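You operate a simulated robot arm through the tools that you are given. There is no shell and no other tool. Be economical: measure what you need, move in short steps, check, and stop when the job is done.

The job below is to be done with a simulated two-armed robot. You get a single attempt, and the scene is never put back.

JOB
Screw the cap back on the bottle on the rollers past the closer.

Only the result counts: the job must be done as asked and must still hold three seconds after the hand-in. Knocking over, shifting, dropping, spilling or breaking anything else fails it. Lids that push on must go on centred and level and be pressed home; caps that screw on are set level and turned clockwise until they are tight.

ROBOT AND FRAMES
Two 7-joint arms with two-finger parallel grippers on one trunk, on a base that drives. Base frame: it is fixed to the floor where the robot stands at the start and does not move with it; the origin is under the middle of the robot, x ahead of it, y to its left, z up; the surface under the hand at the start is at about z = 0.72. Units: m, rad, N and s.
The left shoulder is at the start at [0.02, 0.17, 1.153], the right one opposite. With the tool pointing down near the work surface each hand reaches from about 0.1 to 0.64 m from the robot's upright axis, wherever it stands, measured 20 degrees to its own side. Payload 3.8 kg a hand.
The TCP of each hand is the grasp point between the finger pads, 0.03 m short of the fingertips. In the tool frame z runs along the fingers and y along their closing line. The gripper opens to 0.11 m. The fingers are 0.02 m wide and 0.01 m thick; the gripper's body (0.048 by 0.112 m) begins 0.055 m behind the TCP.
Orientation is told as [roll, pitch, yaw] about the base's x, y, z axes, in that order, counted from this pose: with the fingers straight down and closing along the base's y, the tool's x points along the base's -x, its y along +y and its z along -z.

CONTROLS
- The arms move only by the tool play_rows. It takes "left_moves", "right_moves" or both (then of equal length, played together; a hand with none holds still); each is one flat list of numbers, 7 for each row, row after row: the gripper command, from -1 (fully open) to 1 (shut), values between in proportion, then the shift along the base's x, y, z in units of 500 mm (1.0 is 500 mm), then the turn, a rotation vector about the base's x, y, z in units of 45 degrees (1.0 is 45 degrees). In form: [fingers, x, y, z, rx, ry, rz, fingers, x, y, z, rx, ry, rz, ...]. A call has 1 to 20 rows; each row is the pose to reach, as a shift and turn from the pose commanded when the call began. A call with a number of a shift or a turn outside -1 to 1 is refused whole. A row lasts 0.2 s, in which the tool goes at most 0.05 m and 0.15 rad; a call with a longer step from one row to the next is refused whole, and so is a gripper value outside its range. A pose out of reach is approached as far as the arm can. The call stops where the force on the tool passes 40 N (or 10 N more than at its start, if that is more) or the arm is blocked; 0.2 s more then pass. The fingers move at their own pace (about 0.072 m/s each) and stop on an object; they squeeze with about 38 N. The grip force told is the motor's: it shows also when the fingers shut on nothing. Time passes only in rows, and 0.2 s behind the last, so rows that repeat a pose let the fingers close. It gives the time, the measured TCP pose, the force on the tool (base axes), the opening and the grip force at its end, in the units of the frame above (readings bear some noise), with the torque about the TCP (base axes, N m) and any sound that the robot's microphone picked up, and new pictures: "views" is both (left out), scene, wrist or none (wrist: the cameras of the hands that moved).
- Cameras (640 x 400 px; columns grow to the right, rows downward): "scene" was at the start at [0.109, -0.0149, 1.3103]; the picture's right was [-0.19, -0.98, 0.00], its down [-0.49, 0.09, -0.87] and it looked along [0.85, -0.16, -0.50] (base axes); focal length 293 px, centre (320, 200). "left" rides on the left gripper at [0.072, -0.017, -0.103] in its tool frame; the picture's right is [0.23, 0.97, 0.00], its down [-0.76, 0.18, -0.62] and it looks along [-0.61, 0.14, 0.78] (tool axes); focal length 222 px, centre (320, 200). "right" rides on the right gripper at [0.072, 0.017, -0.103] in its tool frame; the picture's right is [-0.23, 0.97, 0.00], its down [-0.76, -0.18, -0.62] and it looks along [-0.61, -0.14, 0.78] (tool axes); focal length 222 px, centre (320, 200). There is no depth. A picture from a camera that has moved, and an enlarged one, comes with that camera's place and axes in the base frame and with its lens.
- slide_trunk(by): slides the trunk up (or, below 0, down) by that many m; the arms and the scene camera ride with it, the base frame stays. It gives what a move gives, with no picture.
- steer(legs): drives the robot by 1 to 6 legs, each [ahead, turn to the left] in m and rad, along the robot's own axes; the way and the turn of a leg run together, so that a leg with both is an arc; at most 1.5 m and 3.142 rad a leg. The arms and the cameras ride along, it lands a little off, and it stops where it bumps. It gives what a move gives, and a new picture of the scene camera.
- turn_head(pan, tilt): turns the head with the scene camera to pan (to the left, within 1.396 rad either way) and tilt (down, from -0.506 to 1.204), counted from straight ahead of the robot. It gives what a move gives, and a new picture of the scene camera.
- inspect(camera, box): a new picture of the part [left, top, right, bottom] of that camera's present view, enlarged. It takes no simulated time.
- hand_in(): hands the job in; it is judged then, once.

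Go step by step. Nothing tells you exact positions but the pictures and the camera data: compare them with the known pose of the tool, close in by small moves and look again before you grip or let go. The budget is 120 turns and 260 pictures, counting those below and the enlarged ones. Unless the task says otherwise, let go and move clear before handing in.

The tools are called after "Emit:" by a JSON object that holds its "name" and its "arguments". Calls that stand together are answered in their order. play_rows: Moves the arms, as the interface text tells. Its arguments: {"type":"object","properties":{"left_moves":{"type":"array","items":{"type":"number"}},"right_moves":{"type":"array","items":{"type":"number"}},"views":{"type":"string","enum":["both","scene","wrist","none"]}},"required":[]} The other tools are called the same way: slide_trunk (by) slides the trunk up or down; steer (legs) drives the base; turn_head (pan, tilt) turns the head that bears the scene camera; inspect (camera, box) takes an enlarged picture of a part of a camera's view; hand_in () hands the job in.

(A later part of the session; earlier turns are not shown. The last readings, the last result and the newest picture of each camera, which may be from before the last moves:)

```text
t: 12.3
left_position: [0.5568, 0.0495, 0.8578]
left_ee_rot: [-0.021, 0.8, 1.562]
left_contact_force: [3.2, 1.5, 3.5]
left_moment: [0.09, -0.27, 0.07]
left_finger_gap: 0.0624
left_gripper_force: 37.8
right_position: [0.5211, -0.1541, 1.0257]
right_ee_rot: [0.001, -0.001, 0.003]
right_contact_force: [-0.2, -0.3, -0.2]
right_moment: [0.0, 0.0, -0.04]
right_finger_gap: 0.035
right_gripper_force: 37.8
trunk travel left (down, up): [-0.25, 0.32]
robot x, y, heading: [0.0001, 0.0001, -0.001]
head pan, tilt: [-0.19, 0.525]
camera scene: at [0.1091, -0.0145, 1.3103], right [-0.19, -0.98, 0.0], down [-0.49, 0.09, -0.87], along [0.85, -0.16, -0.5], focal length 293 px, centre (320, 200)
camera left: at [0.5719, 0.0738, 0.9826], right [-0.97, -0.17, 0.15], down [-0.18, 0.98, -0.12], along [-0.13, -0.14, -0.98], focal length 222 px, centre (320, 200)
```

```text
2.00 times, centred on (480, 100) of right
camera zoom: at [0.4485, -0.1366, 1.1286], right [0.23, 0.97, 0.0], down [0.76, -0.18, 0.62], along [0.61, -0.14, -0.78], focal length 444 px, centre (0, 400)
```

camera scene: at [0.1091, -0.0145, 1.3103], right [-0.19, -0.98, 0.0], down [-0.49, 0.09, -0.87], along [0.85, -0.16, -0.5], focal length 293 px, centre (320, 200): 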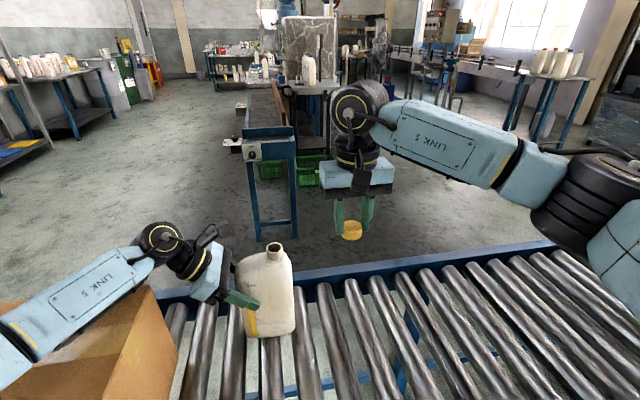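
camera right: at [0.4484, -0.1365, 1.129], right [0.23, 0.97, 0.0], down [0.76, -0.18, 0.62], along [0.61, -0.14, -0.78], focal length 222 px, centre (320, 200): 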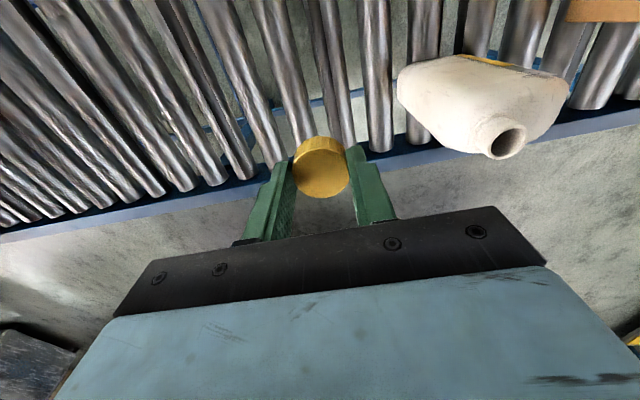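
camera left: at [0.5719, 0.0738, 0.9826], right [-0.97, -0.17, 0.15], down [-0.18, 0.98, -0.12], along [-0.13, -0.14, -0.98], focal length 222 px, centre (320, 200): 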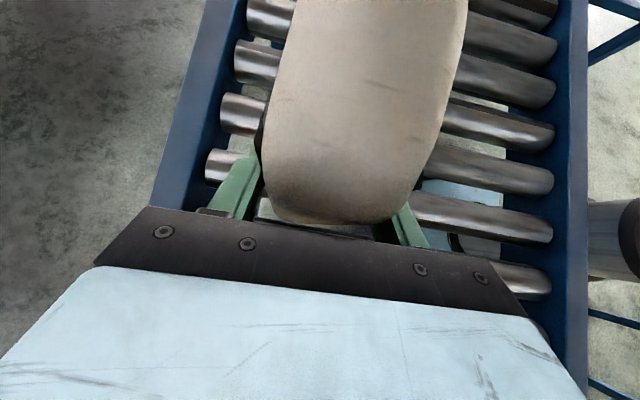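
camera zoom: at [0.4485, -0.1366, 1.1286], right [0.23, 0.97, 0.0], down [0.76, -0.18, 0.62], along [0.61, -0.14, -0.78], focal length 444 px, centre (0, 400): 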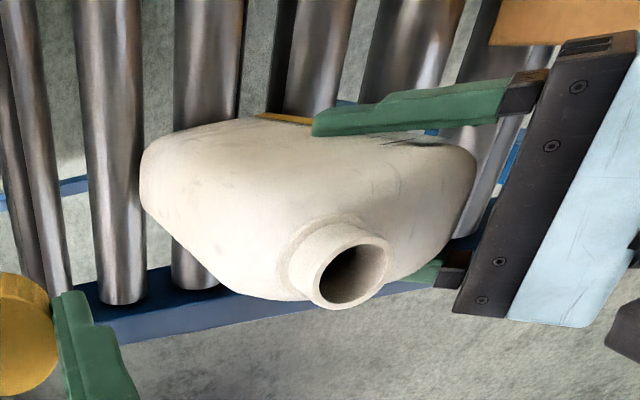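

Bottle is held firmly at 62 mm gap; mouth now about (0.553, -0.012, 0.956). I'll pre-turn the right wrist counter-clockwise for screwing range.

Emit:
{"name": "play_rows", "arguments": {"right_moves": [1, 0, 0, 0.01, 0, 0, 0.17, 1, 0, 0, 0.02, 0, 0, 0.34, 1, 0, 0, 0.02, 0, 0, 0.51, 1, 0, 0, 0.02, 0, 0, 0.68, 1, 0, 0, 0.02, 0, 0, 0.85, 1, 0, 0, 0.02, 0, 0, 1], "views": "none"}}

Emit:
{"name": "play_rows", "arguments": {"right_moves": [1, 0, 0, 0, 0, 0, 0.17, 1, 0, 0, 0, 0, 0, 0.34, 1, 0, 0, 0, 0, 0, 0.51, 1, 0, 0, 0, 0, 0, 0.68, 1, 0, 0, 0, 0, 0, 0.85, 1, 0, 0, 0, 0, 0, 1]}}

```text
t: 13.7
left_position: [0.5576, 0.0491, 0.858]
left_ee_rot: [-0.024, 0.802, 1.562]
left_contact_force: [4.3, 2.5, 6.2]
left_moment: [0.06, -0.34, 0.14]
left_finger_gap: 0.0623
left_gripper_force: 38.6
right_position: [0.5203, -0.1535, 1.0358]
right_ee_rot: [0.002, 0.001, 0.729]
right_contact_force: [0.2, -0.6, -0.6]
right_moment: [0.03, 0.02, 0.04]
right_finger_gap: 0.0348
right_gripper_force: 38.3
right hand out of reach, approached as far as the arm can: row 6
trunk travel left (down, up): [-0.25, 0.32]
robot x, y, heading: [-0.0013, -0.0007, -0.002]
head pan, tilt: [-0.19, 0.525]
```

```text
t: 15.1
left_position: [0.555, 0.0501, 0.8559]
left_ee_rot: [-0.02, 0.799, 1.563]
left_contact_force: [-0.9, -1.5, 0.3]
left_moment: [0.15, 0.03, 0.0]
left_finger_gap: 0.0618
left_gripper_force: 38.2
right_position: [0.3265, -0.1425, 1.0894]
right_ee_rot: [-0.011, 0.008, 1.411]
right_contact_force: [-0.7, -0.2, 0.6]
right_moment: [-0.02, -0.07, 0.01]
right_finger_gap: 0.035
right_gripper_force: 38.5
right hand out of reach, approached as far as the arm can: row 1, 2, 3, 4, 5, 6
trunk travel left (down, up): [-0.25, 0.32]
robot x, y, heading: [-0.0013, 0.0019, 0.003]
head pan, tilt: [-0.19, 0.525]
camera scene: at [0.1062, -0.014, 1.3107], right [-0.19, -0.98, 0.0], down [-0.49, 0.09, -0.87], along [0.85, -0.16, -0.5], focal length 293 px, centre (320, 200)
camera right: at [0.2976, -0.2096, 1.1924], right [-0.92, 0.38, -0.01], down [0.29, 0.73, 0.62], along [0.24, 0.57, -0.79], focal length 222 px, centre (320, 200)
```

scene: 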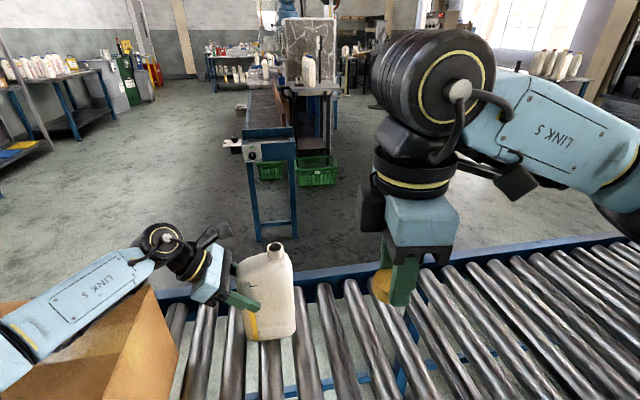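
right: 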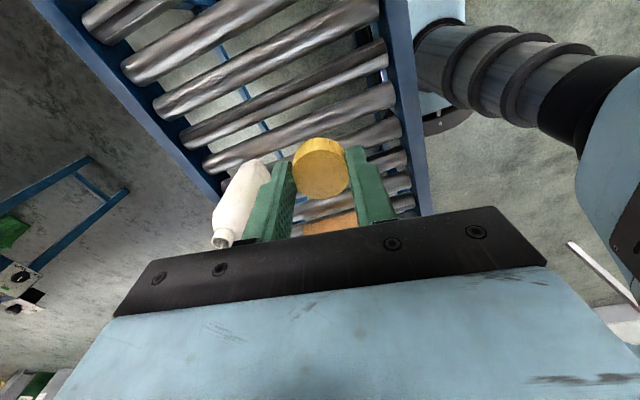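

The wrist limit is around +0.73 rad there. I'll come back to about yaw 0.6.

Emit:
{"name": "play_rows", "arguments": {"right_moves": [1, 0, 0, 0.0, 0, 0, -0.17, 1, 0, 0, 0, 0, 0, -0.34, 1, 0, 0, 0, 0, 0, -0.51, 1, 0, 0, 0, 0, 0, -0.68, 1, 0, 0, 0, 0, 0, -0.85, 1, 0, 0, 0, 0, 0, -1, 1, 0, 0, 0, 0, 0, -1, 1, 0, 0, 0, 0, 0, -1], "views": "scene"}}

```text
t: 16.9
left_position: [0.558, 0.0501, 0.8566]
left_ee_rot: [-0.021, 0.8, 1.564]
left_contact_force: [0.0, -0.2, -0.4]
left_moment: [0.27, -0.02, 0.03]
left_finger_gap: 0.0616
left_gripper_force: 38.2
right_position: [0.3309, -0.1416, 1.091]
right_ee_rot: [-0.007, 0.008, 0.623]
right_contact_force: [0.2, 0.0, 0.3]
right_moment: [0.03, -0.01, -0.04]
right_finger_gap: 0.035
right_gripper_force: 37.9
trunk travel left (down, up): [-0.25, 0.32]
robot x, y, heading: [0.0013, 0.0004, 0.001]
head pan, tilt: [-0.19, 0.525]
camera scene: at [0.1096, -0.0146, 1.3102], right [-0.19, -0.98, 0.0], down [-0.49, 0.09, -0.86], along [0.85, -0.16, -0.5], focal length 293 px, centre (320, 200)
```

scene: 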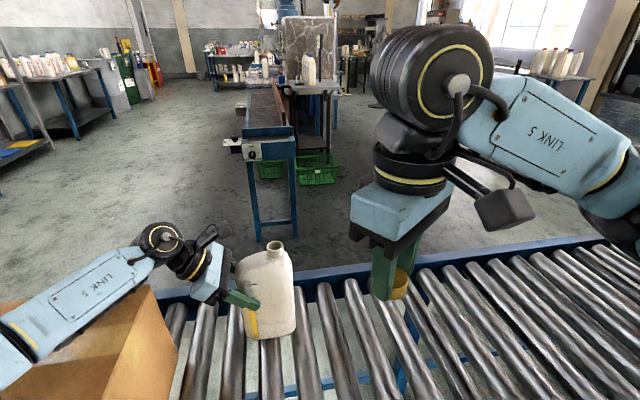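

Now moving the cap over the mouth at a safe height with yaw 0.62, correcting the slight tilt.

Emit:
{"name": "play_rows", "arguments": {"right_moves": [1, 0.07, 0.04, 0, 0.002, 0, 0, 1, 0.14, 0.08, 0, 0.005, -0.001, 0, 1, 0.21, 0.12, -0.02, 0.008, -0.002, 0, 1, 0.28, 0.16, -0.04, 0.01, -0.002, 0, 1, 0.35, 0.2, -0.07, 0.013, -0.003, 0, 1, 0.41, 0.24, -0.1, 0.013, -0.003, 0, 1, 0.444, 0.26, -0.112, 0.013, -0.003, 0, 1, 0.444, 0.26, -0.112, 0.013, -0.003, 0]}}

Emit:
{"name": "inspect", "arguments": {"camera": "scene", "box": [200, 180, 360, 280]}}

Emit:
{"name": "inspect", "arguments": {"camera": "right", "box": [200, 80, 440, 230]}}

Emit:
{"name": "inspect", "arguments": {"camera": "left", "box": [240, 0, 480, 150]}}

```text
t: 18.7
left_position: [0.5584, 0.049, 0.8567]
left_ee_rot: [-0.022, 0.8, 1.565]
left_contact_force: [-0.4, 0.5, -0.3]
left_moment: [0.3, 0.0, 0.0]
left_finger_gap: 0.0616
left_gripper_force: 37.7
right_position: [0.5524, -0.011, 1.0353]
right_ee_rot: [-0.001, -0.004, 0.623]
right_contact_force: [-0.2, -0.6, 0.3]
right_moment: [0.01, 0.01, 0.04]
right_finger_gap: 0.0349
right_gripper_force: 38.2
trunk travel left (down, up): [-0.25, 0.32]
robot x, y, heading: [0.0024, 0.0015, 0.003]
head pan, tilt: [-0.19, 0.525]
camera scene: at [0.1095, -0.0148, 1.3102], right [-0.19, -0.98, 0.0], down [-0.49, 0.09, -0.86], along [0.85, -0.16, -0.5], focal length 293 px, centre (320, 200)
camera right: at [0.4842, -0.0408, 1.1377], right [-0.38, 0.92, 0.0], down [0.72, 0.3, 0.62], along [0.58, 0.24, -0.78], focal length 222 px, centre (320, 200)
```

scene: 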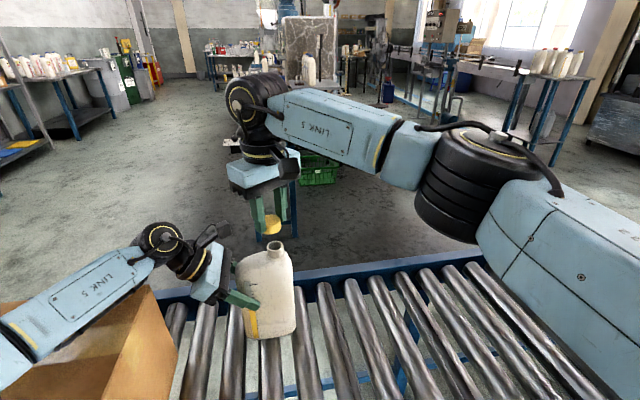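
right: 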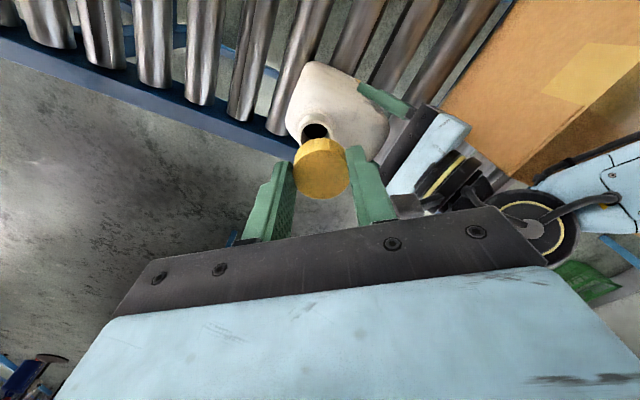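

```text
4.00 times, centred on (280, 230) of scene
camera zoom: at [0.1095, -0.0148, 1.3102], right [-0.19, -0.98, 0.0], down [-0.49, 0.09, -0.86], along [0.85, -0.16, -0.5], focal length 1173 px, centre (480, 80)
```

zoom: 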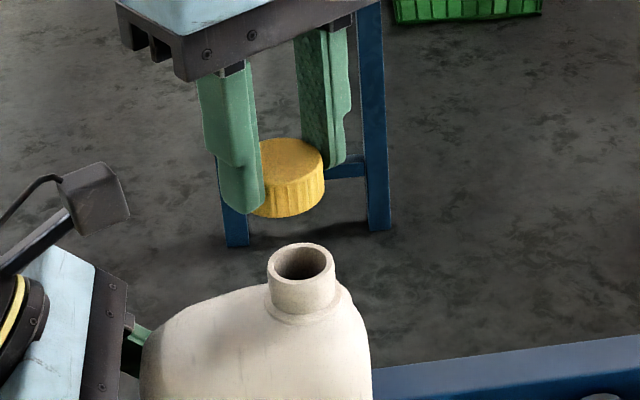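

```text
2.67 times, centred on (320, 155) of right
camera zoom: at [0.4842, -0.0408, 1.1377], right [-0.38, 0.92, 0.0], down [0.72, 0.3, 0.62], along [0.58, 0.24, -0.78], focal length 592 px, centre (320, 320)
```

zoom: 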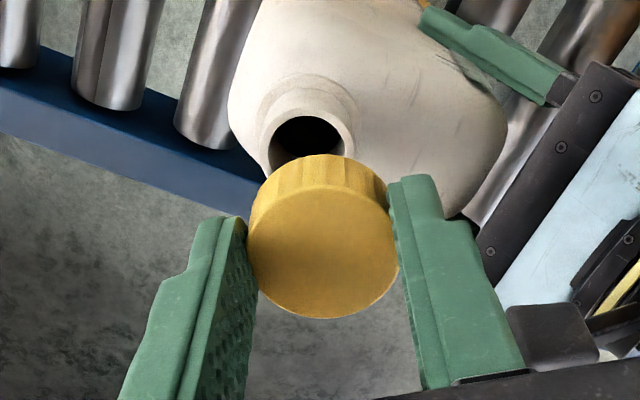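

```text
2.67 times, centred on (360, 75) of left
camera zoom: at [0.572, 0.0733, 0.9818], right [-0.97, -0.17, 0.15], down [-0.18, 0.98, -0.12], along [-0.13, -0.14, -0.98], focal length 592 px, centre (213, 533)
```

zoom: 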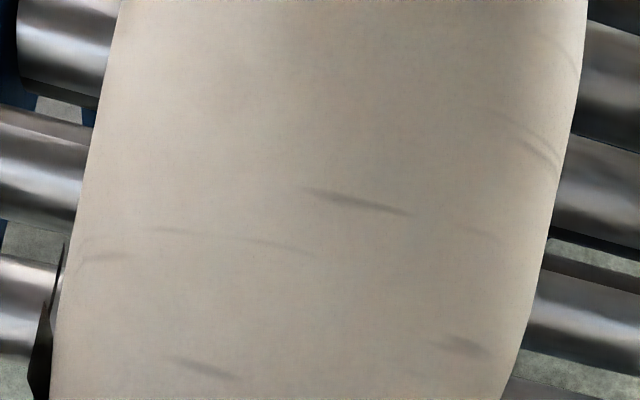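

Relative measurement puts the mouth about 4 mm further in x and 3 mm to -y from the cap. I'll correct and lower to just above the rim.

Emit:
{"name": "play_rows", "arguments": {"right_moves": [1, 0.008, -0.006, -0.02, 0, 0.005, 0, 1, 0.008, -0.006, -0.045, 0, 0.005, 0, 1, 0.008, -0.006, -0.066, 0, 0.005, 0, 1, 0.008, -0.006, -0.066, 0, 0.005, 0]}}

Emit:
{"name": "inspect", "arguments": {"camera": "scene", "box": [230, 200, 326, 260]}}

Emit:
{"name": "inspect", "arguments": {"camera": "right", "box": [240, 90, 400, 190]}}

```text
t: 19.7
left_position: [0.5573, 0.0489, 0.8562]
left_ee_rot: [-0.022, 0.8, 1.564]
left_contact_force: [-0.1, -0.1, 0.6]
left_moment: [0.23, 0.01, -0.02]
left_finger_gap: 0.0613
left_gripper_force: 38.0
right_position: [0.5574, -0.0155, 1.0021]
right_ee_rot: [0.003, 0.004, 0.624]
right_contact_force: [1.0, 0.3, 0.2]
right_moment: [0.01, 0.0, 0.0]
right_finger_gap: 0.0349
right_gripper_force: 37.8
trunk travel left (down, up): [-0.25, 0.32]
robot x, y, heading: [-0.0018, 0.0014, -0.0]
head pan, tilt: [-0.19, 0.525]
camera scene: at [0.1096, -0.0146, 1.3103], right [-0.19, -0.98, 0.0], down [-0.49, 0.09, -0.86], along [0.85, -0.16, -0.5], focal length 293 px, centre (320, 200)
camera right: at [0.4885, -0.0431, 1.1039], right [-0.38, 0.92, 0.0], down [0.72, 0.3, 0.62], along [0.57, 0.24, -0.78], focal length 222 px, centre (320, 200)
```

scene: 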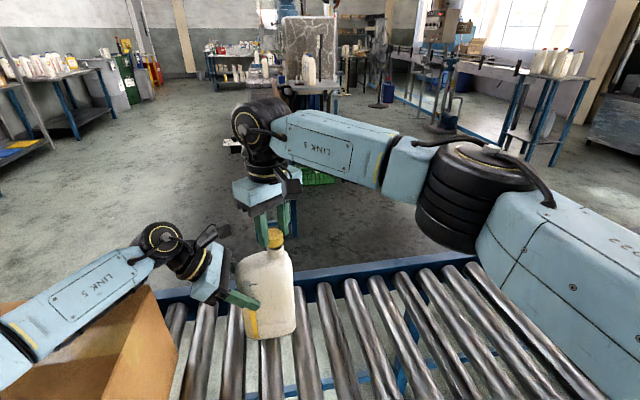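
right: 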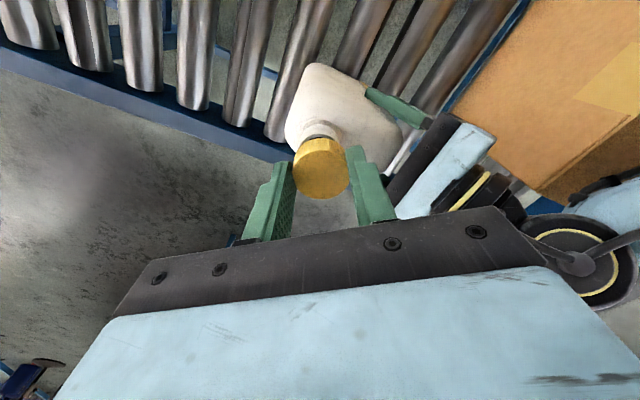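

```text
6.67 times, centred on (278, 230) of scene
camera zoom: at [0.1096, -0.0146, 1.3103], right [-0.19, -0.98, 0.0], down [-0.49, 0.09, -0.86], along [0.85, -0.16, -0.5], focal length 1954 px, centre (600, 0)
```

zoom: 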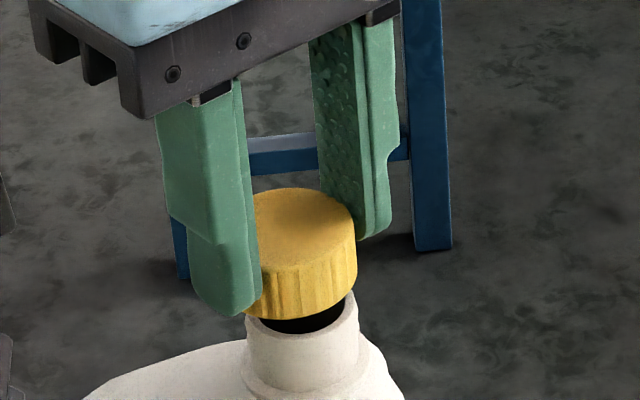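

```text
4.00 times, centred on (320, 140) of right
camera zoom: at [0.4885, -0.0431, 1.1039], right [-0.38, 0.92, 0.0], down [0.72, 0.3, 0.62], along [0.57, 0.24, -0.78], focal length 888 px, centre (320, 440)
```

zoom: 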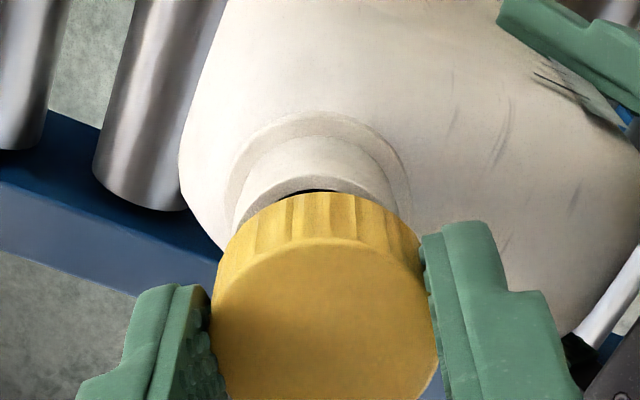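

Cap is aligned to within about 1.5 mm and its lower edge is about 8 mm above the rim. I'll apply the small correction and lower gently to contact.

Emit:
{"name": "play_rows", "arguments": {"right_moves": [1, -0.002, -0.003, -0.006, 0, 0, 0, 1, -0.002, -0.003, -0.012, 0, 0, 0, 1, -0.002, -0.003, -0.018, 0, 0, 0, 1, -0.002, -0.003, -0.022, 0, 0, 0], "views": "none"}}

Emit:
{"name": "inspect", "arguments": {"camera": "scene", "box": [230, 200, 326, 260]}}

Emit:
{"name": "inspect", "arguments": {"camera": "right", "box": [240, 90, 400, 190]}}

```text
t: 20.7
left_position: [0.5576, 0.0501, 0.8562]
left_ee_rot: [-0.02, 0.8, 1.563]
left_contact_force: [1.8, -1.2, -4.8]
left_moment: [0.29, -0.16, 0.2]
left_finger_gap: 0.0613
left_gripper_force: 37.8
right_position: [0.557, -0.0168, 0.9926]
right_ee_rot: [0.002, 0.0, 0.623]
right_contact_force: [0.0, -1.2, 11.3]
right_moment: [0.03, 0.19, 0.02]
right_finger_gap: 0.035
right_gripper_force: 37.5
trunk travel left (down, up): [-0.25, 0.32]
robot x, y, heading: [0.0013, -0.0004, 0.003]
head pan, tilt: [-0.19, 0.525]
```

```text
6.67 times, centred on (278, 230) of scene
camera zoom: at [0.1093, -0.0148, 1.3104], right [-0.19, -0.98, 0.0], down [-0.49, 0.09, -0.86], along [0.85, -0.16, -0.5], focal length 1954 px, centre (600, 0)
```

zoom: 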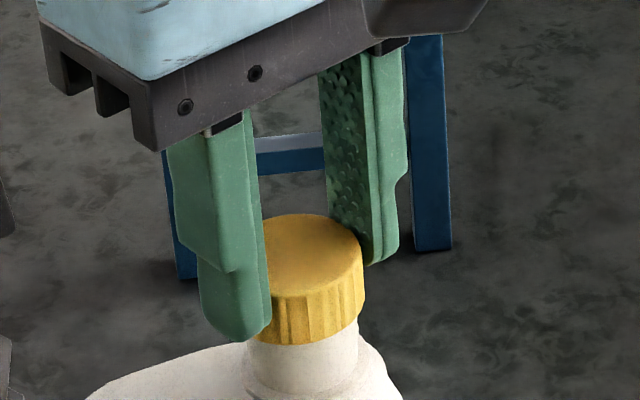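

```text
4.00 times, centred on (320, 140) of right
camera zoom: at [0.4883, -0.0452, 1.0944], right [-0.38, 0.92, 0.0], down [0.72, 0.3, 0.62], along [0.57, 0.24, -0.78], focal length 888 px, centre (320, 440)
```

zoom: 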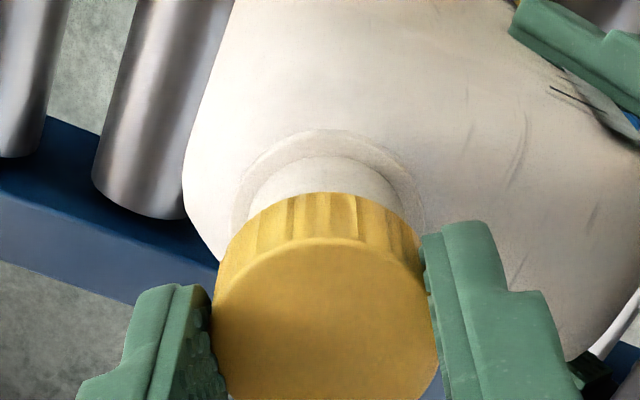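

Contact at rim height with a moment showing it touches on the near (-x) side, and the wrist view agrees the cap is about 2–3 mm too far in +x. I'll lift slightly, shift -x and lower again.

Emit:
{"name": "play_rows", "arguments": {"right_moves": [1, 0, 0, 0.008, 0, 0, 0, 1, -0.005, 0, 0.008, 0, 0, 0, 1, -0.005, 0, 0.002, 0, 0, 0, 1, -0.005, 0, -0.003, 0, 0, 0], "views": "none"}}

Emit:
{"name": "inspect", "arguments": {"camera": "scene", "box": [230, 200, 326, 260]}}

Emit:
{"name": "inspect", "arguments": {"camera": "right", "box": [240, 90, 400, 190]}}

```text
t: 21.7
left_position: [0.5575, 0.051, 0.8574]
left_ee_rot: [-0.019, 0.8, 1.564]
left_contact_force: [-0.5, 1.1, -1.0]
left_moment: [0.24, -0.05, -0.07]
left_finger_gap: 0.0615
left_gripper_force: 38.0
right_position: [0.5525, -0.0171, 0.9888]
right_ee_rot: [0.0, 0.002, 0.623]
right_contact_force: [1.6, -1.0, 0.6]
right_moment: [-0.02, -0.08, 0.0]
right_finger_gap: 0.0351
right_gripper_force: 37.9
trunk travel left (down, up): [-0.25, 0.32]
robot x, y, heading: [0.0008, 0.0009, 0.002]
head pan, tilt: [-0.19, 0.525]
```

```text
6.67 times, centred on (278, 230) of scene
camera zoom: at [0.1096, -0.0147, 1.3102], right [-0.19, -0.98, 0.0], down [-0.49, 0.09, -0.86], along [0.85, -0.16, -0.5], focal length 1954 px, centre (600, 0)
```

zoom: 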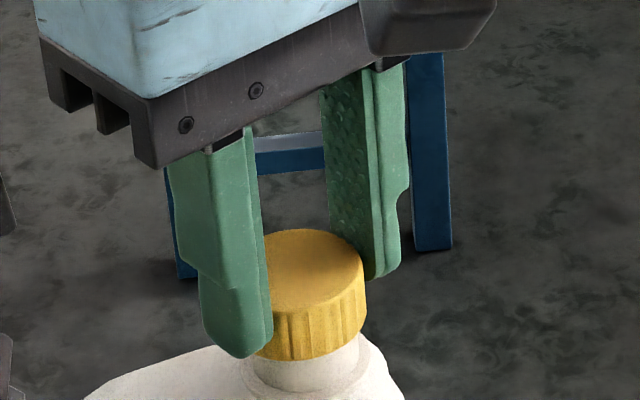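

```text
4.00 times, centred on (320, 140) of right
camera zoom: at [0.4855, -0.0448, 1.0913], right [-0.38, 0.92, 0.0], down [0.72, 0.3, 0.62], along [0.57, 0.24, -0.78], focal length 888 px, centre (320, 440)
```

zoom: 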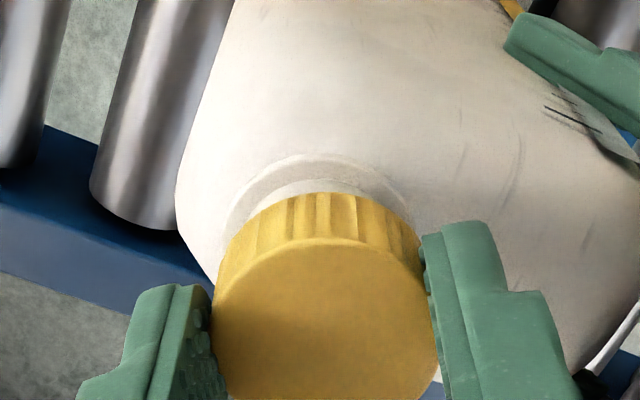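

The cap has slipped over the rim with almost no force and looks centred. Lowering further to find the thread.

Emit:
{"name": "play_rows", "arguments": {"right_moves": [1, 0, 0, -0.004, 0, 0, 0, 1, 0, 0, -0.008, 0, 0, 0, 1, 0, 0, -0.012, 0, 0, 0], "views": "none"}}

```text
t: 22.5
left_position: [0.5587, 0.0498, 0.857]
left_ee_rot: [-0.021, 0.801, 1.563]
left_contact_force: [-0.2, 0.1, -0.3]
left_moment: [0.27, 0.02, 0.02]
left_finger_gap: 0.0612
left_gripper_force: 37.8
right_position: [0.5531, -0.0163, 0.9823]
right_ee_rot: [0.003, 0.001, 0.624]
right_contact_force: [-0.3, 0.1, 0.3]
right_moment: [-0.01, 0.01, -0.01]
right_finger_gap: 0.035
right_gripper_force: 38.0
trunk travel left (down, up): [-0.25, 0.32]
robot x, y, heading: [0.0016, -0.0009, 0.002]
head pan, tilt: [-0.19, 0.525]
```

Emit:
{"name": "play_rows", "arguments": {"right_moves": [1, 0, 0, -0.004, 0, 0, 0, 1, 0, 0, -0.008, 0, 0, 0, 1, 0, 0, -0.012, 0, 0, 0], "views": "none"}}

Emit:
{"name": "inspect", "arguments": {"camera": "scene", "box": [230, 200, 326, 260]}}

```text
t: 23.3
left_position: [0.558, 0.0508, 0.8575]
left_ee_rot: [-0.018, 0.798, 1.565]
left_contact_force: [0.9, 0.9, -7.0]
left_moment: [-0.23, 0.4, 0.05]
left_finger_gap: 0.0614
left_gripper_force: 38.5
right_position: [0.5542, -0.0163, 0.9797]
right_ee_rot: [-0.001, 0.0, 0.622]
right_contact_force: [0.0, -3.4, 13.2]
right_moment: [0.12, -0.38, -0.03]
right_finger_gap: 0.0352
right_gripper_force: 38.1
trunk travel left (down, up): [-0.25, 0.32]
robot x, y, heading: [0.0036, -0.0015, 0.002]
head pan, tilt: [-0.19, 0.525]
```

```text
6.67 times, centred on (278, 230) of scene
camera zoom: at [0.109, -0.0149, 1.3104], right [-0.19, -0.98, 0.0], down [-0.49, 0.09, -0.87], along [0.85, -0.16, -0.5], focal length 1954 px, centre (600, 0)
```

zoom: 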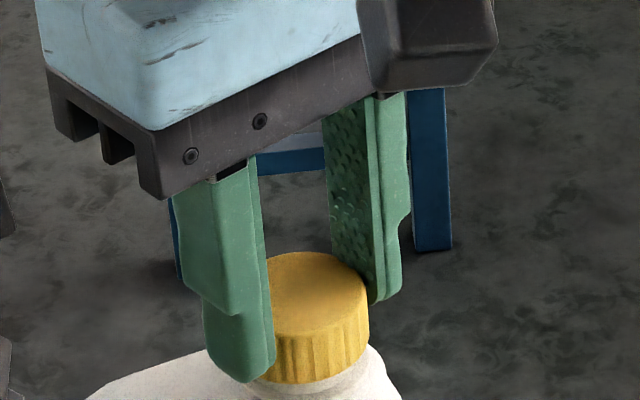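

Contact at z 0.980, likely thread start. I'll begin turning clockwise with a light downward follow.

Emit:
{"name": "play_rows", "arguments": {"right_moves": [1, 0, 0, 0, 0, 0, -0.17, 1, 0, 0, 0, 0, 0, -0.34, 1, 0, 0, 0, 0, 0, -0.51, 1, 0, 0, 0, 0, 0, -0.68, 1, 0, 0, -0.001, 0, 0, -0.85, 1, 0, 0, -0.001, 0, 0, -1], "views": "none"}}

Emit:
{"name": "inspect", "arguments": {"camera": "scene", "box": [200, 190, 360, 290]}}

Emit:
{"name": "inspect", "arguments": {"camera": "right", "box": [240, 90, 400, 190]}}

```text
t: 24.7
left_position: [0.5575, 0.0496, 0.8564]
left_ee_rot: [-0.022, 0.799, 1.564]
left_contact_force: [2.6, -3.8, -12.7]
left_moment: [1.23, -0.15, 0.16]
left_finger_gap: 0.0612
left_gripper_force: 38.0
right_position: [0.5527, -0.0143, 0.9778]
right_ee_rot: [0.004, -0.001, -0.163]
right_contact_force: [1.0, 4.8, 25.0]
right_moment: [0.31, -0.21, -0.03]
right_finger_gap: 0.035
right_gripper_force: 37.9
trunk travel left (down, up): [-0.25, 0.32]
robot x, y, heading: [0.0007, -0.0025, 0.005]
head pan, tilt: [-0.19, 0.525]
```

```text
4.00 times, centred on (280, 240) of scene
camera zoom: at [0.1088, -0.0145, 1.3103], right [-0.19, -0.98, 0.0], down [-0.49, 0.09, -0.87], along [0.85, -0.16, -0.5], focal length 1173 px, centre (480, 40)
```

zoom: 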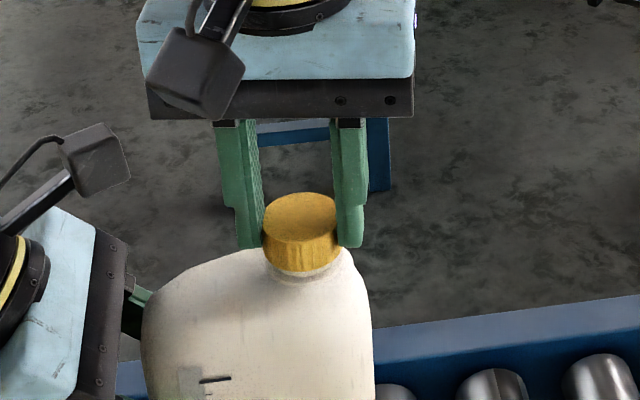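

```text
4.00 times, centred on (320, 140) of right
camera zoom: at [0.4844, 0.013, 1.0812], right [0.38, 0.92, 0.0], down [0.72, -0.3, 0.62], along [0.58, -0.24, -0.78], focal length 888 px, centre (320, 440)
```

zoom: 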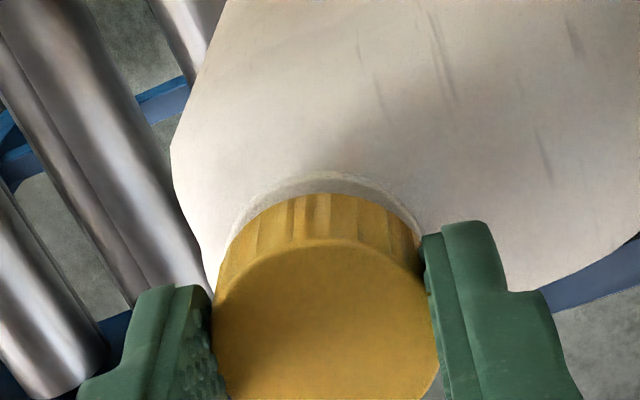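

The cap has moved down about 2 mm while turning with no binding. I'll keep turning clockwise.

Emit:
{"name": "play_rows", "arguments": {"right_moves": [1, 0, 0, 0, 0, 0, -0.17, 1, 0, 0, 0, 0, 0, -0.34, 1, 0, 0, 0, 0, 0, -0.51, 1, 0, 0, 0, 0, 0, -0.68, 1, 0, 0, 0, 0, 0, -0.85, 1, 0, 0, 0, 0, 0, -1], "views": "none"}}

Emit:
{"name": "play_rows", "arguments": {"right_moves": [1, 0, 0, 0, 0, 0, -0.17, 1, 0, 0, 0, 0, 0, -0.34, 1, 0, 0, 0, 0, 0, -0.51, 1, 0, 0, 0, 0, 0, -0.68, 1, 0, 0, 0, 0, 0, -0.85, 1, 0, 0, 0, 0, 0, -1]}}

Emit:
{"name": "inspect", "arguments": {"camera": "scene", "box": [200, 190, 360, 290]}}

```text
t: 26.1
left_position: [0.5569, 0.0483, 0.8582]
left_ee_rot: [-0.018, 0.8, 1.559]
left_contact_force: [-4.3, -9.4, -8.9]
left_moment: [1.07, -0.34, -0.3]
left_finger_gap: 0.0617
left_gripper_force: 38.0
right_position: [0.5538, -0.0156, 0.9771]
right_ee_rot: [0.004, 0.005, -0.948]
right_contact_force: [3.8, 9.4, 20.6]
right_moment: [0.63, -0.03, 0.04]
right_finger_gap: 0.0348
right_gripper_force: 38.0
trunk travel left (down, up): [-0.25, 0.32]
robot x, y, heading: [-0.0015, 0.0012, -0.001]
head pan, tilt: [-0.19, 0.525]
```

```text
t: 27.5
left_position: [0.5557, 0.0478, 0.8587]
left_ee_rot: [-0.022, 0.802, 1.561]
left_contact_force: [-18.2, -13.0, 0.7]
left_moment: [0.27, -0.53, -1.23]
left_finger_gap: 0.0616
left_gripper_force: 38.0
right_position: [0.5533, -0.0161, 0.9766]
right_ee_rot: [0.003, 0.004, -1.736]
right_contact_force: [12.9, 12.0, 11.2]
right_moment: [1.0, -0.46, 0.03]
right_finger_gap: 0.0349
right_gripper_force: 38.4
trunk travel left (down, up): [-0.25, 0.32]
robot x, y, heading: [0.0026, -0.0016, -0.001]
head pan, tilt: [-0.19, 0.525]
camera scene: at [0.1082, -0.0146, 1.3104], right [-0.19, -0.98, 0.0], down [-0.49, 0.09, -0.87], along [0.85, -0.16, -0.5], focal length 293 px, centre (320, 200)
camera right: at [0.5816, 0.0526, 1.0804], right [0.92, -0.38, 0.0], down [-0.3, -0.72, 0.62], along [-0.24, -0.57, -0.79], focal length 222 px, centre (320, 200)
```

scene: 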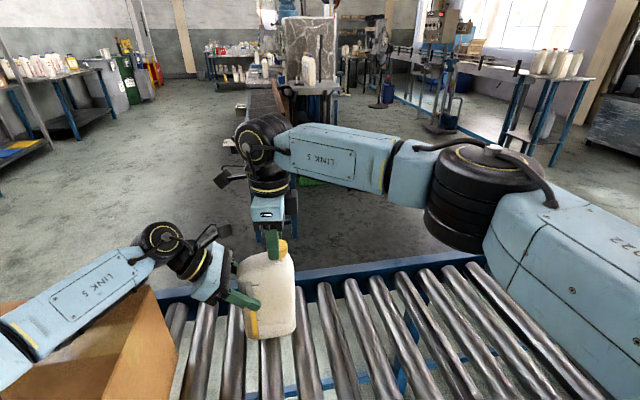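
right: 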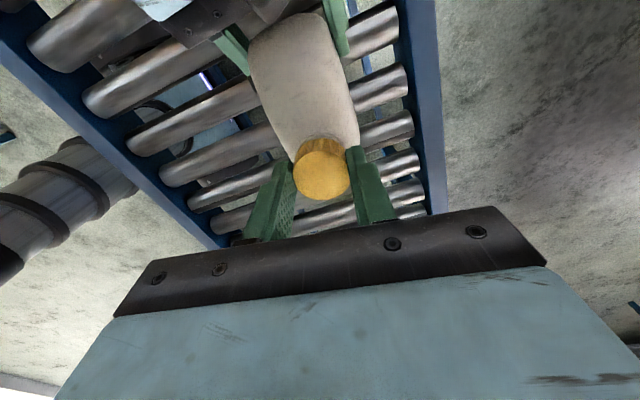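

```text
4.00 times, centred on (280, 240) of scene
camera zoom: at [0.1082, -0.0146, 1.3104], right [-0.19, -0.98, 0.0], down [-0.49, 0.09, -0.87], along [0.85, -0.16, -0.5], focal length 1173 px, centre (480, 40)
```

zoom: 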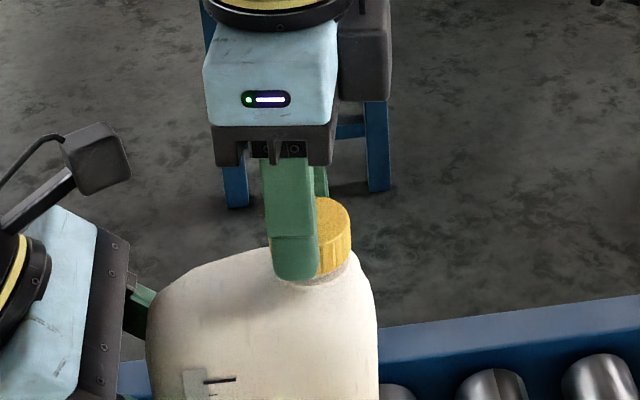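

Thread is drawing down steadily, but sideways force has built from the grip's eccentricity. I'll relax by 2 mm in +x/+y and continue turning.

Emit:
{"name": "play_rows", "arguments": {"right_moves": [1, 0.003, 0.003, 0, 0, 0, 0, 1, 0.004, 0.004, 0, 0, 0, -0.17, 1, 0.004, 0.004, 0, 0, 0, -0.34, 1, 0.004, 0.004, 0, 0, 0, -0.51, 1, 0.004, 0.004, 0, 0, 0, -0.68], "views": "none"}}

```text
t: 28.7
left_position: [0.556, 0.0503, 0.8581]
left_ee_rot: [-0.021, 0.801, 1.561]
left_contact_force: [-18.6, -2.3, 0.1]
left_moment: [-0.91, -0.37, -1.35]
left_finger_gap: 0.0618
left_gripper_force: 38.2
right_position: [0.5562, -0.0142, 0.9775]
right_ee_rot: [0.005, 0.002, -2.27]
right_contact_force: [14.8, 2.0, 4.4]
right_moment: [0.53, -0.63, 0.03]
right_finger_gap: 0.0352
right_gripper_force: 38.1
trunk travel left (down, up): [-0.25, 0.32]
robot x, y, heading: [-0.0007, -0.0008, -0.0]
head pan, tilt: [-0.19, 0.525]
```

Sideways force remains due to eccentric grip, so this is a good moment to release, rewind the wrist and re-grip centred.

Emit:
{"name": "play_rows", "arguments": {"right_moves": [0.3, 0.003, 0, 0, 0, 0, 0, -0.1, 0.003, 0, 0, 0, 0, 0, -0.2, 0.003, 0, 0, 0, 0, 0, -0.2, 0.003, 0, 0.02, 0, 0, 0, -0.2, 0.003, 0, 0.06, 0, 0, 0, -0.2, 0.003, 0, 0.1, 0, 0, 0]}}

Emit:
{"name": "inspect", "arguments": {"camera": "scene", "box": [200, 190, 360, 290]}}

Emit:
{"name": "inspect", "arguments": {"camera": "right", "box": [240, 60, 400, 160]}}

```text
t: 30.1
left_position: [0.5569, 0.0501, 0.8584]
left_ee_rot: [-0.024, 0.801, 1.561]
left_contact_force: [3.3, 2.3, 3.9]
left_moment: [-0.04, -0.17, 0.11]
left_finger_gap: 0.0615
left_gripper_force: 37.6
right_position: [0.5565, -0.015, 1.0286]
right_ee_rot: [0.002, -0.001, -2.266]
right_contact_force: [0.9, 1.1, -0.1]
right_moment: [-0.01, 0.01, -0.01]
right_finger_gap: 0.0661
right_gripper_force: 0.0
trunk travel left (down, up): [-0.25, 0.32]
robot x, y, heading: [0.0005, 0.0002, 0.001]
head pan, tilt: [-0.19, 0.525]
camera scene: at [0.109, -0.0144, 1.3103], right [-0.19, -0.98, 0.0], down [-0.49, 0.09, -0.87], along [0.85, -0.16, -0.5], focal length 293 px, centre (320, 200)
camera right: at [0.6154, 0.0299, 1.1303], right [0.6, -0.8, 0.0], down [-0.63, -0.47, 0.62], along [-0.5, -0.37, -0.78], focal length 222 px, centre (320, 200)
```

scene: 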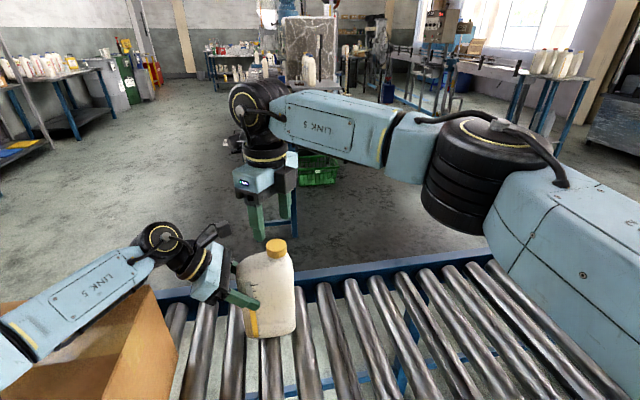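
right: 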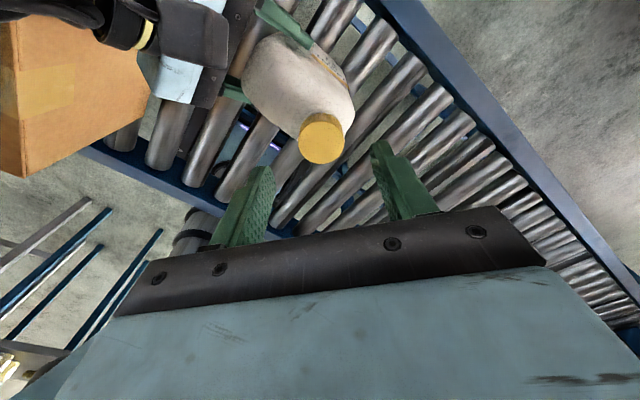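

```text
4.00 times, centred on (280, 240) of scene
camera zoom: at [0.109, -0.0144, 1.3103], right [-0.19, -0.98, 0.0], down [-0.49, 0.09, -0.87], along [0.85, -0.16, -0.5], focal length 1173 px, centre (480, 40)
```

zoom: 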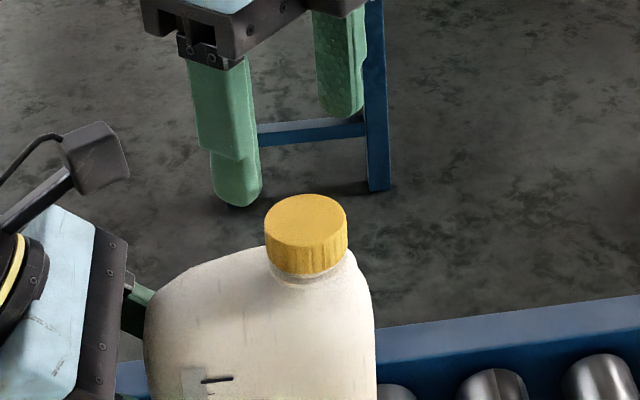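

```text
4.00 times, centred on (320, 110) of right
camera zoom: at [0.6154, 0.0299, 1.1303], right [0.6, -0.8, 0.0], down [-0.63, -0.47, 0.62], along [-0.5, -0.37, -0.78], focal length 888 px, centre (320, 560)
```

zoom: 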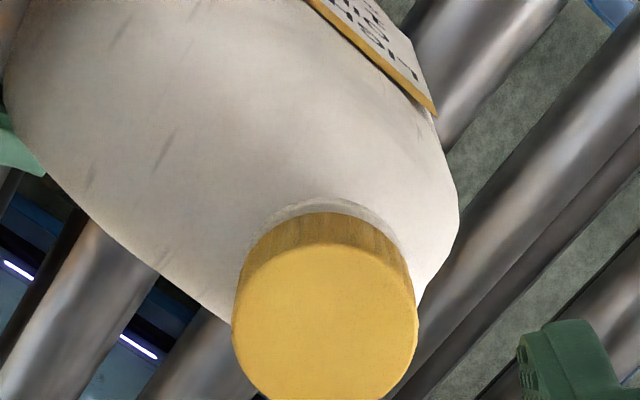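

The cap sits level on the neck, centred at about (0.555, -0.016). Rewinding the wrist above it.

Emit:
{"name": "play_rows", "arguments": {"right_moves": [-0.2, -0.002, -0.001, 0, 0, 0, 0.18, -0.2, -0.003, -0.002, 0, 0, 0, 0.36, -0.2, -0.003, -0.002, 0, 0, 0, 0.54, -0.2, -0.003, -0.002, 0, 0, 0, 0.72, -0.2, -0.003, -0.002, 0, 0, 0, 0.9, -0.2, -0.003, -0.002, 0, 0, 0, 1], "views": "none"}}

Emit:
{"name": "play_rows", "arguments": {"right_moves": [-0.2, 0, 0, 0, 0, 0, 0.18, -0.2, 0, 0, 0, 0, 0, 0.36, -0.2, 0, 0, 0, 0, 0, 0.54, -0.2, 0, 0, 0, 0, 0, 0.72, -0.2, 0, 0, 0, 0, 0, 0.9, -0.2, 0, 0, 0, 0, 0, 1], "views": "none"}}

Emit:
{"name": "play_rows", "arguments": {"right_moves": [-0.2, 0, 0, 0, 0, 0, 0.18, -0.2, 0, 0, 0, 0, 0, 0.36, -0.2, 0, 0, 0, 0, 0, 0.54, -0.2, 0, 0, 0, 0, 0, 0.72, -0.2, 0, 0, 0, 0, 0, 0.9, -0.2, 0, 0, 0, 0, 0, 1], "views": "none"}}

Emit:
{"name": "play_rows", "arguments": {"right_moves": [-0.2, 0, 0, 0, 0, 0, 0.18, -0.2, 0, 0, 0, 0, 0, 0.36, -0.2, 0, 0, 0, 0, 0, 0.54, -0.2, 0, 0, 0, 0, 0, 0.66, -0.2, 0, 0, 0, 0, 0, 0.66]}}

Emit:
{"name": "inspect", "arguments": {"camera": "right", "box": [200, 60, 440, 210]}}

```text
t: 31.5
left_position: [0.5574, 0.0503, 0.8569]
left_ee_rot: [-0.022, 0.802, 1.562]
left_contact_force: [3.0, 2.3, 4.4]
left_moment: [-0.29, -0.23, 0.15]
left_finger_gap: 0.0616
left_gripper_force: 38.0
right_position: [0.5535, -0.0154, 1.0271]
right_ee_rot: [0.001, 0.0, -1.48]
right_contact_force: [0.1, 0.0, -0.3]
right_moment: [0.0, 0.0, 0.04]
right_finger_gap: 0.066
right_gripper_force: 0.1
trunk travel left (down, up): [-0.25, 0.32]
robot x, y, heading: [0.0031, 0.0002, 0.005]
head pan, tilt: [-0.19, 0.525]
```

```text
t: 32.9
left_position: [0.5578, 0.0495, 0.8581]
left_ee_rot: [-0.021, 0.8, 1.562]
left_contact_force: [3.7, 1.8, 6.5]
left_moment: [-0.31, -0.22, 0.16]
left_finger_gap: 0.0615
left_gripper_force: 38.0
right_position: [0.5545, -0.0157, 1.0269]
right_ee_rot: [0.003, 0.003, -0.694]
right_contact_force: [-0.1, -0.1, -0.4]
right_moment: [0.02, 0.01, -0.04]
right_finger_gap: 0.066
right_gripper_force: 0.1
trunk travel left (down, up): [-0.25, 0.32]
robot x, y, heading: [0.0027, 0.0048, 0.001]
head pan, tilt: [-0.19, 0.525]
```

```text
t: 34.3
left_position: [0.5578, 0.0501, 0.8576]
left_ee_rot: [-0.021, 0.801, 1.563]
left_contact_force: [2.5, 2.4, 4.7]
left_moment: [-0.29, -0.23, 0.13]
left_finger_gap: 0.0613
left_gripper_force: 37.8
right_position: [0.5546, -0.0153, 1.028]
right_ee_rot: [0.0, 0.001, 0.091]
right_contact_force: [-0.5, -0.2, -0.3]
right_moment: [0.0, 0.02, -0.01]
right_finger_gap: 0.0661
right_gripper_force: 0.1
trunk travel left (down, up): [-0.25, 0.32]
robot x, y, heading: [-0.0023, -0.0052, -0.002]
head pan, tilt: [-0.19, 0.525]
```

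```text
t: 35.5
left_position: [0.5576, 0.0501, 0.8573]
left_ee_rot: [-0.021, 0.801, 1.562]
left_contact_force: [1.8, 3.2, 5.9]
left_moment: [-0.19, -0.16, 0.11]
left_finger_gap: 0.0615
left_gripper_force: 38.2
right_position: [0.5542, -0.0154, 1.0289]
right_ee_rot: [0.0, 0.002, 0.609]
right_contact_force: [0.0, 0.1, -0.7]
right_moment: [-0.03, 0.0, -0.02]
right_finger_gap: 0.0659
right_gripper_force: 0.2
trunk travel left (down, up): [-0.25, 0.32]
robot x, y, heading: [-0.0004, -0.0004, 0.001]
head pan, tilt: [-0.19, 0.525]
camera scene: at [0.1089, -0.0143, 1.3103], right [-0.19, -0.98, 0.0], down [-0.49, 0.09, -0.87], along [0.85, -0.16, -0.5], focal length 293 px, centre (320, 200)
camera right: at [0.486, -0.0422, 1.1301], right [-0.37, 0.93, 0.0], down [0.73, 0.29, 0.62], along [0.58, 0.23, -0.78], focal length 222 px, centre (320, 200)
```

scene: 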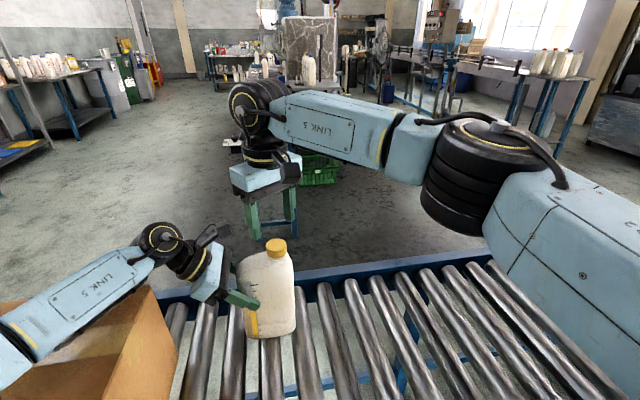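
right: 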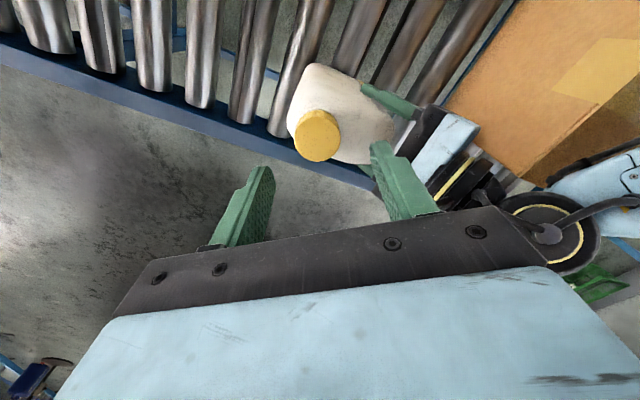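

```text
2.67 times, centred on (320, 135) of right
camera zoom: at [0.486, -0.0422, 1.1301], right [-0.37, 0.93, 0.0], down [0.73, 0.29, 0.62], along [0.58, 0.23, -0.78], focal length 592 px, centre (320, 373)
```

zoom: 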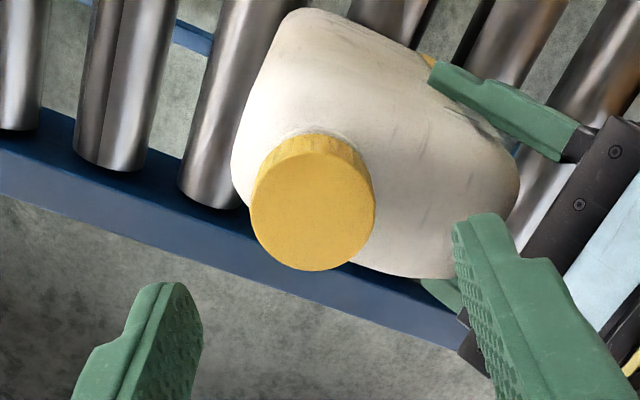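

Centred over the cap. Descending and re-gripping.

Emit:
{"name": "play_rows", "arguments": {"right_moves": [-0.2, 0.001, -0.002, -0.05, 0, 0, 0, -0.2, 0.001, -0.002, -0.09, 0, 0, 0, -0.2, 0.001, -0.002, -0.098, 0, 0, 0, 0.4, 0.001, -0.002, -0.098, 0, 0, 0, 1, 0.001, -0.002, -0.098, 0, 0, 0, 1, 0.001, -0.002, -0.098, 0, 0, 0], "views": "none"}}

Emit:
{"name": "inspect", "arguments": {"camera": "right", "box": [240, 90, 400, 190]}}

Emit:
{"name": "inspect", "arguments": {"camera": "scene", "box": [200, 190, 360, 290]}}

```text
t: 36.9
left_position: [0.5584, 0.0497, 0.8572]
left_ee_rot: [-0.021, 0.801, 1.561]
left_contact_force: [-0.8, 5.7, 4.5]
left_moment: [-0.38, -0.5, -0.07]
left_finger_gap: 0.0616
left_gripper_force: 37.8
right_position: [0.5562, -0.0164, 0.9782]
right_ee_rot: [0.0, 0.001, 0.607]
right_contact_force: [2.7, -2.5, -0.2]
right_moment: [-0.13, -0.1, 0.04]
right_finger_gap: 0.0339
right_gripper_force: 38.2
trunk travel left (down, up): [-0.25, 0.32]
robot x, y, heading: [0.0008, -0.0032, 0.002]
head pan, tilt: [-0.19, 0.525]
```

```text
4.00 times, centred on (320, 140) of right
camera zoom: at [0.4873, -0.043, 1.081], right [-0.37, 0.93, 0.0], down [0.73, 0.29, 0.62], along [0.58, 0.23, -0.78], focal length 888 px, centre (320, 440)
```

zoom: 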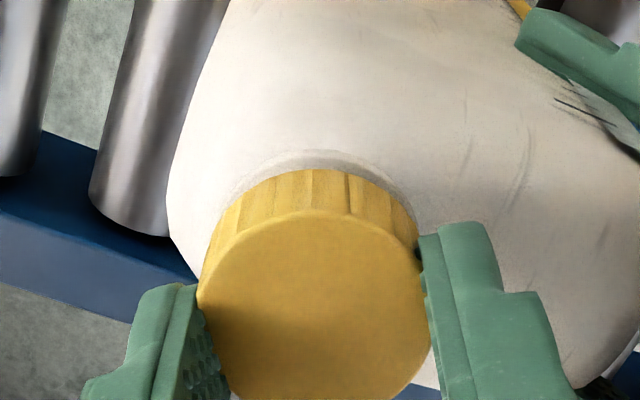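

```text
4.00 times, centred on (280, 240) of scene
camera zoom: at [0.109, -0.0143, 1.3103], right [-0.19, -0.98, 0.0], down [-0.49, 0.09, -0.87], along [0.85, -0.16, -0.5], focal length 1173 px, centre (480, 40)
```

zoom: 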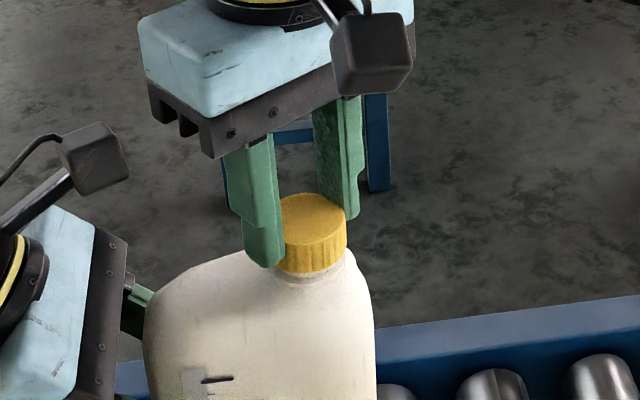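

The grip is about 3–4 mm off along the tool's x, so I'll open a little, shift and re-close to be concentric.

Emit:
{"name": "play_rows", "arguments": {"right_moves": [0, 0, 0, 0, 0, 0, 0, 0, 0, 0, 0, 0, 0, 0, 0, -0.006, -0.004, 0, 0, 0, 0, 1, -0.006, -0.004, 0, 0, 0, 0, 1, -0.006, -0.004, 0, 0, 0, 0, 1, -0.006, -0.004, 0, 0, 0, 0], "views": "none"}}

Emit:
{"name": "inspect", "arguments": {"camera": "right", "box": [240, 90, 400, 190]}}

```text
t: 38.3
left_position: [0.5576, 0.0495, 0.8581]
left_ee_rot: [-0.019, 0.8, 1.562]
left_contact_force: [-2.0, 5.9, 3.7]
left_moment: [-0.4, -0.46, -0.16]
left_finger_gap: 0.0615
left_gripper_force: 38.0
right_position: [0.5532, -0.0172, 0.9782]
right_ee_rot: [-0.001, 0.003, 0.604]
right_contact_force: [4.2, -4.1, 0.5]
right_moment: [-0.15, -0.13, -0.05]
right_finger_gap: 0.0338
right_gripper_force: 37.5
trunk travel left (down, up): [-0.25, 0.32]
robot x, y, heading: [-0.0039, -0.0002, 0.005]
head pan, tilt: [-0.19, 0.525]
```

```text
4.00 times, centred on (320, 140) of right
camera zoom: at [0.4845, -0.0449, 1.0808], right [-0.37, 0.93, 0.0], down [0.73, 0.29, 0.62], along [0.58, 0.23, -0.78], focal length 888 px, centre (320, 440)
```

zoom: 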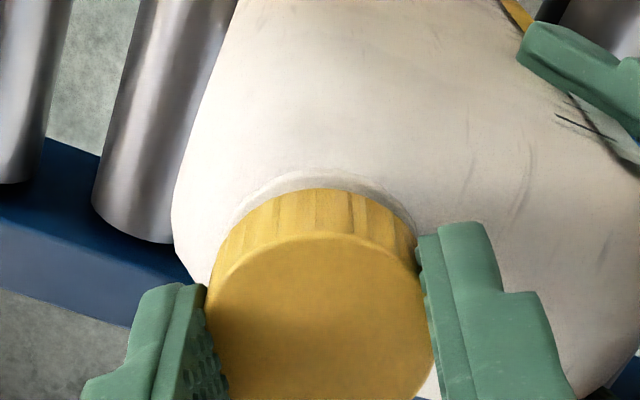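

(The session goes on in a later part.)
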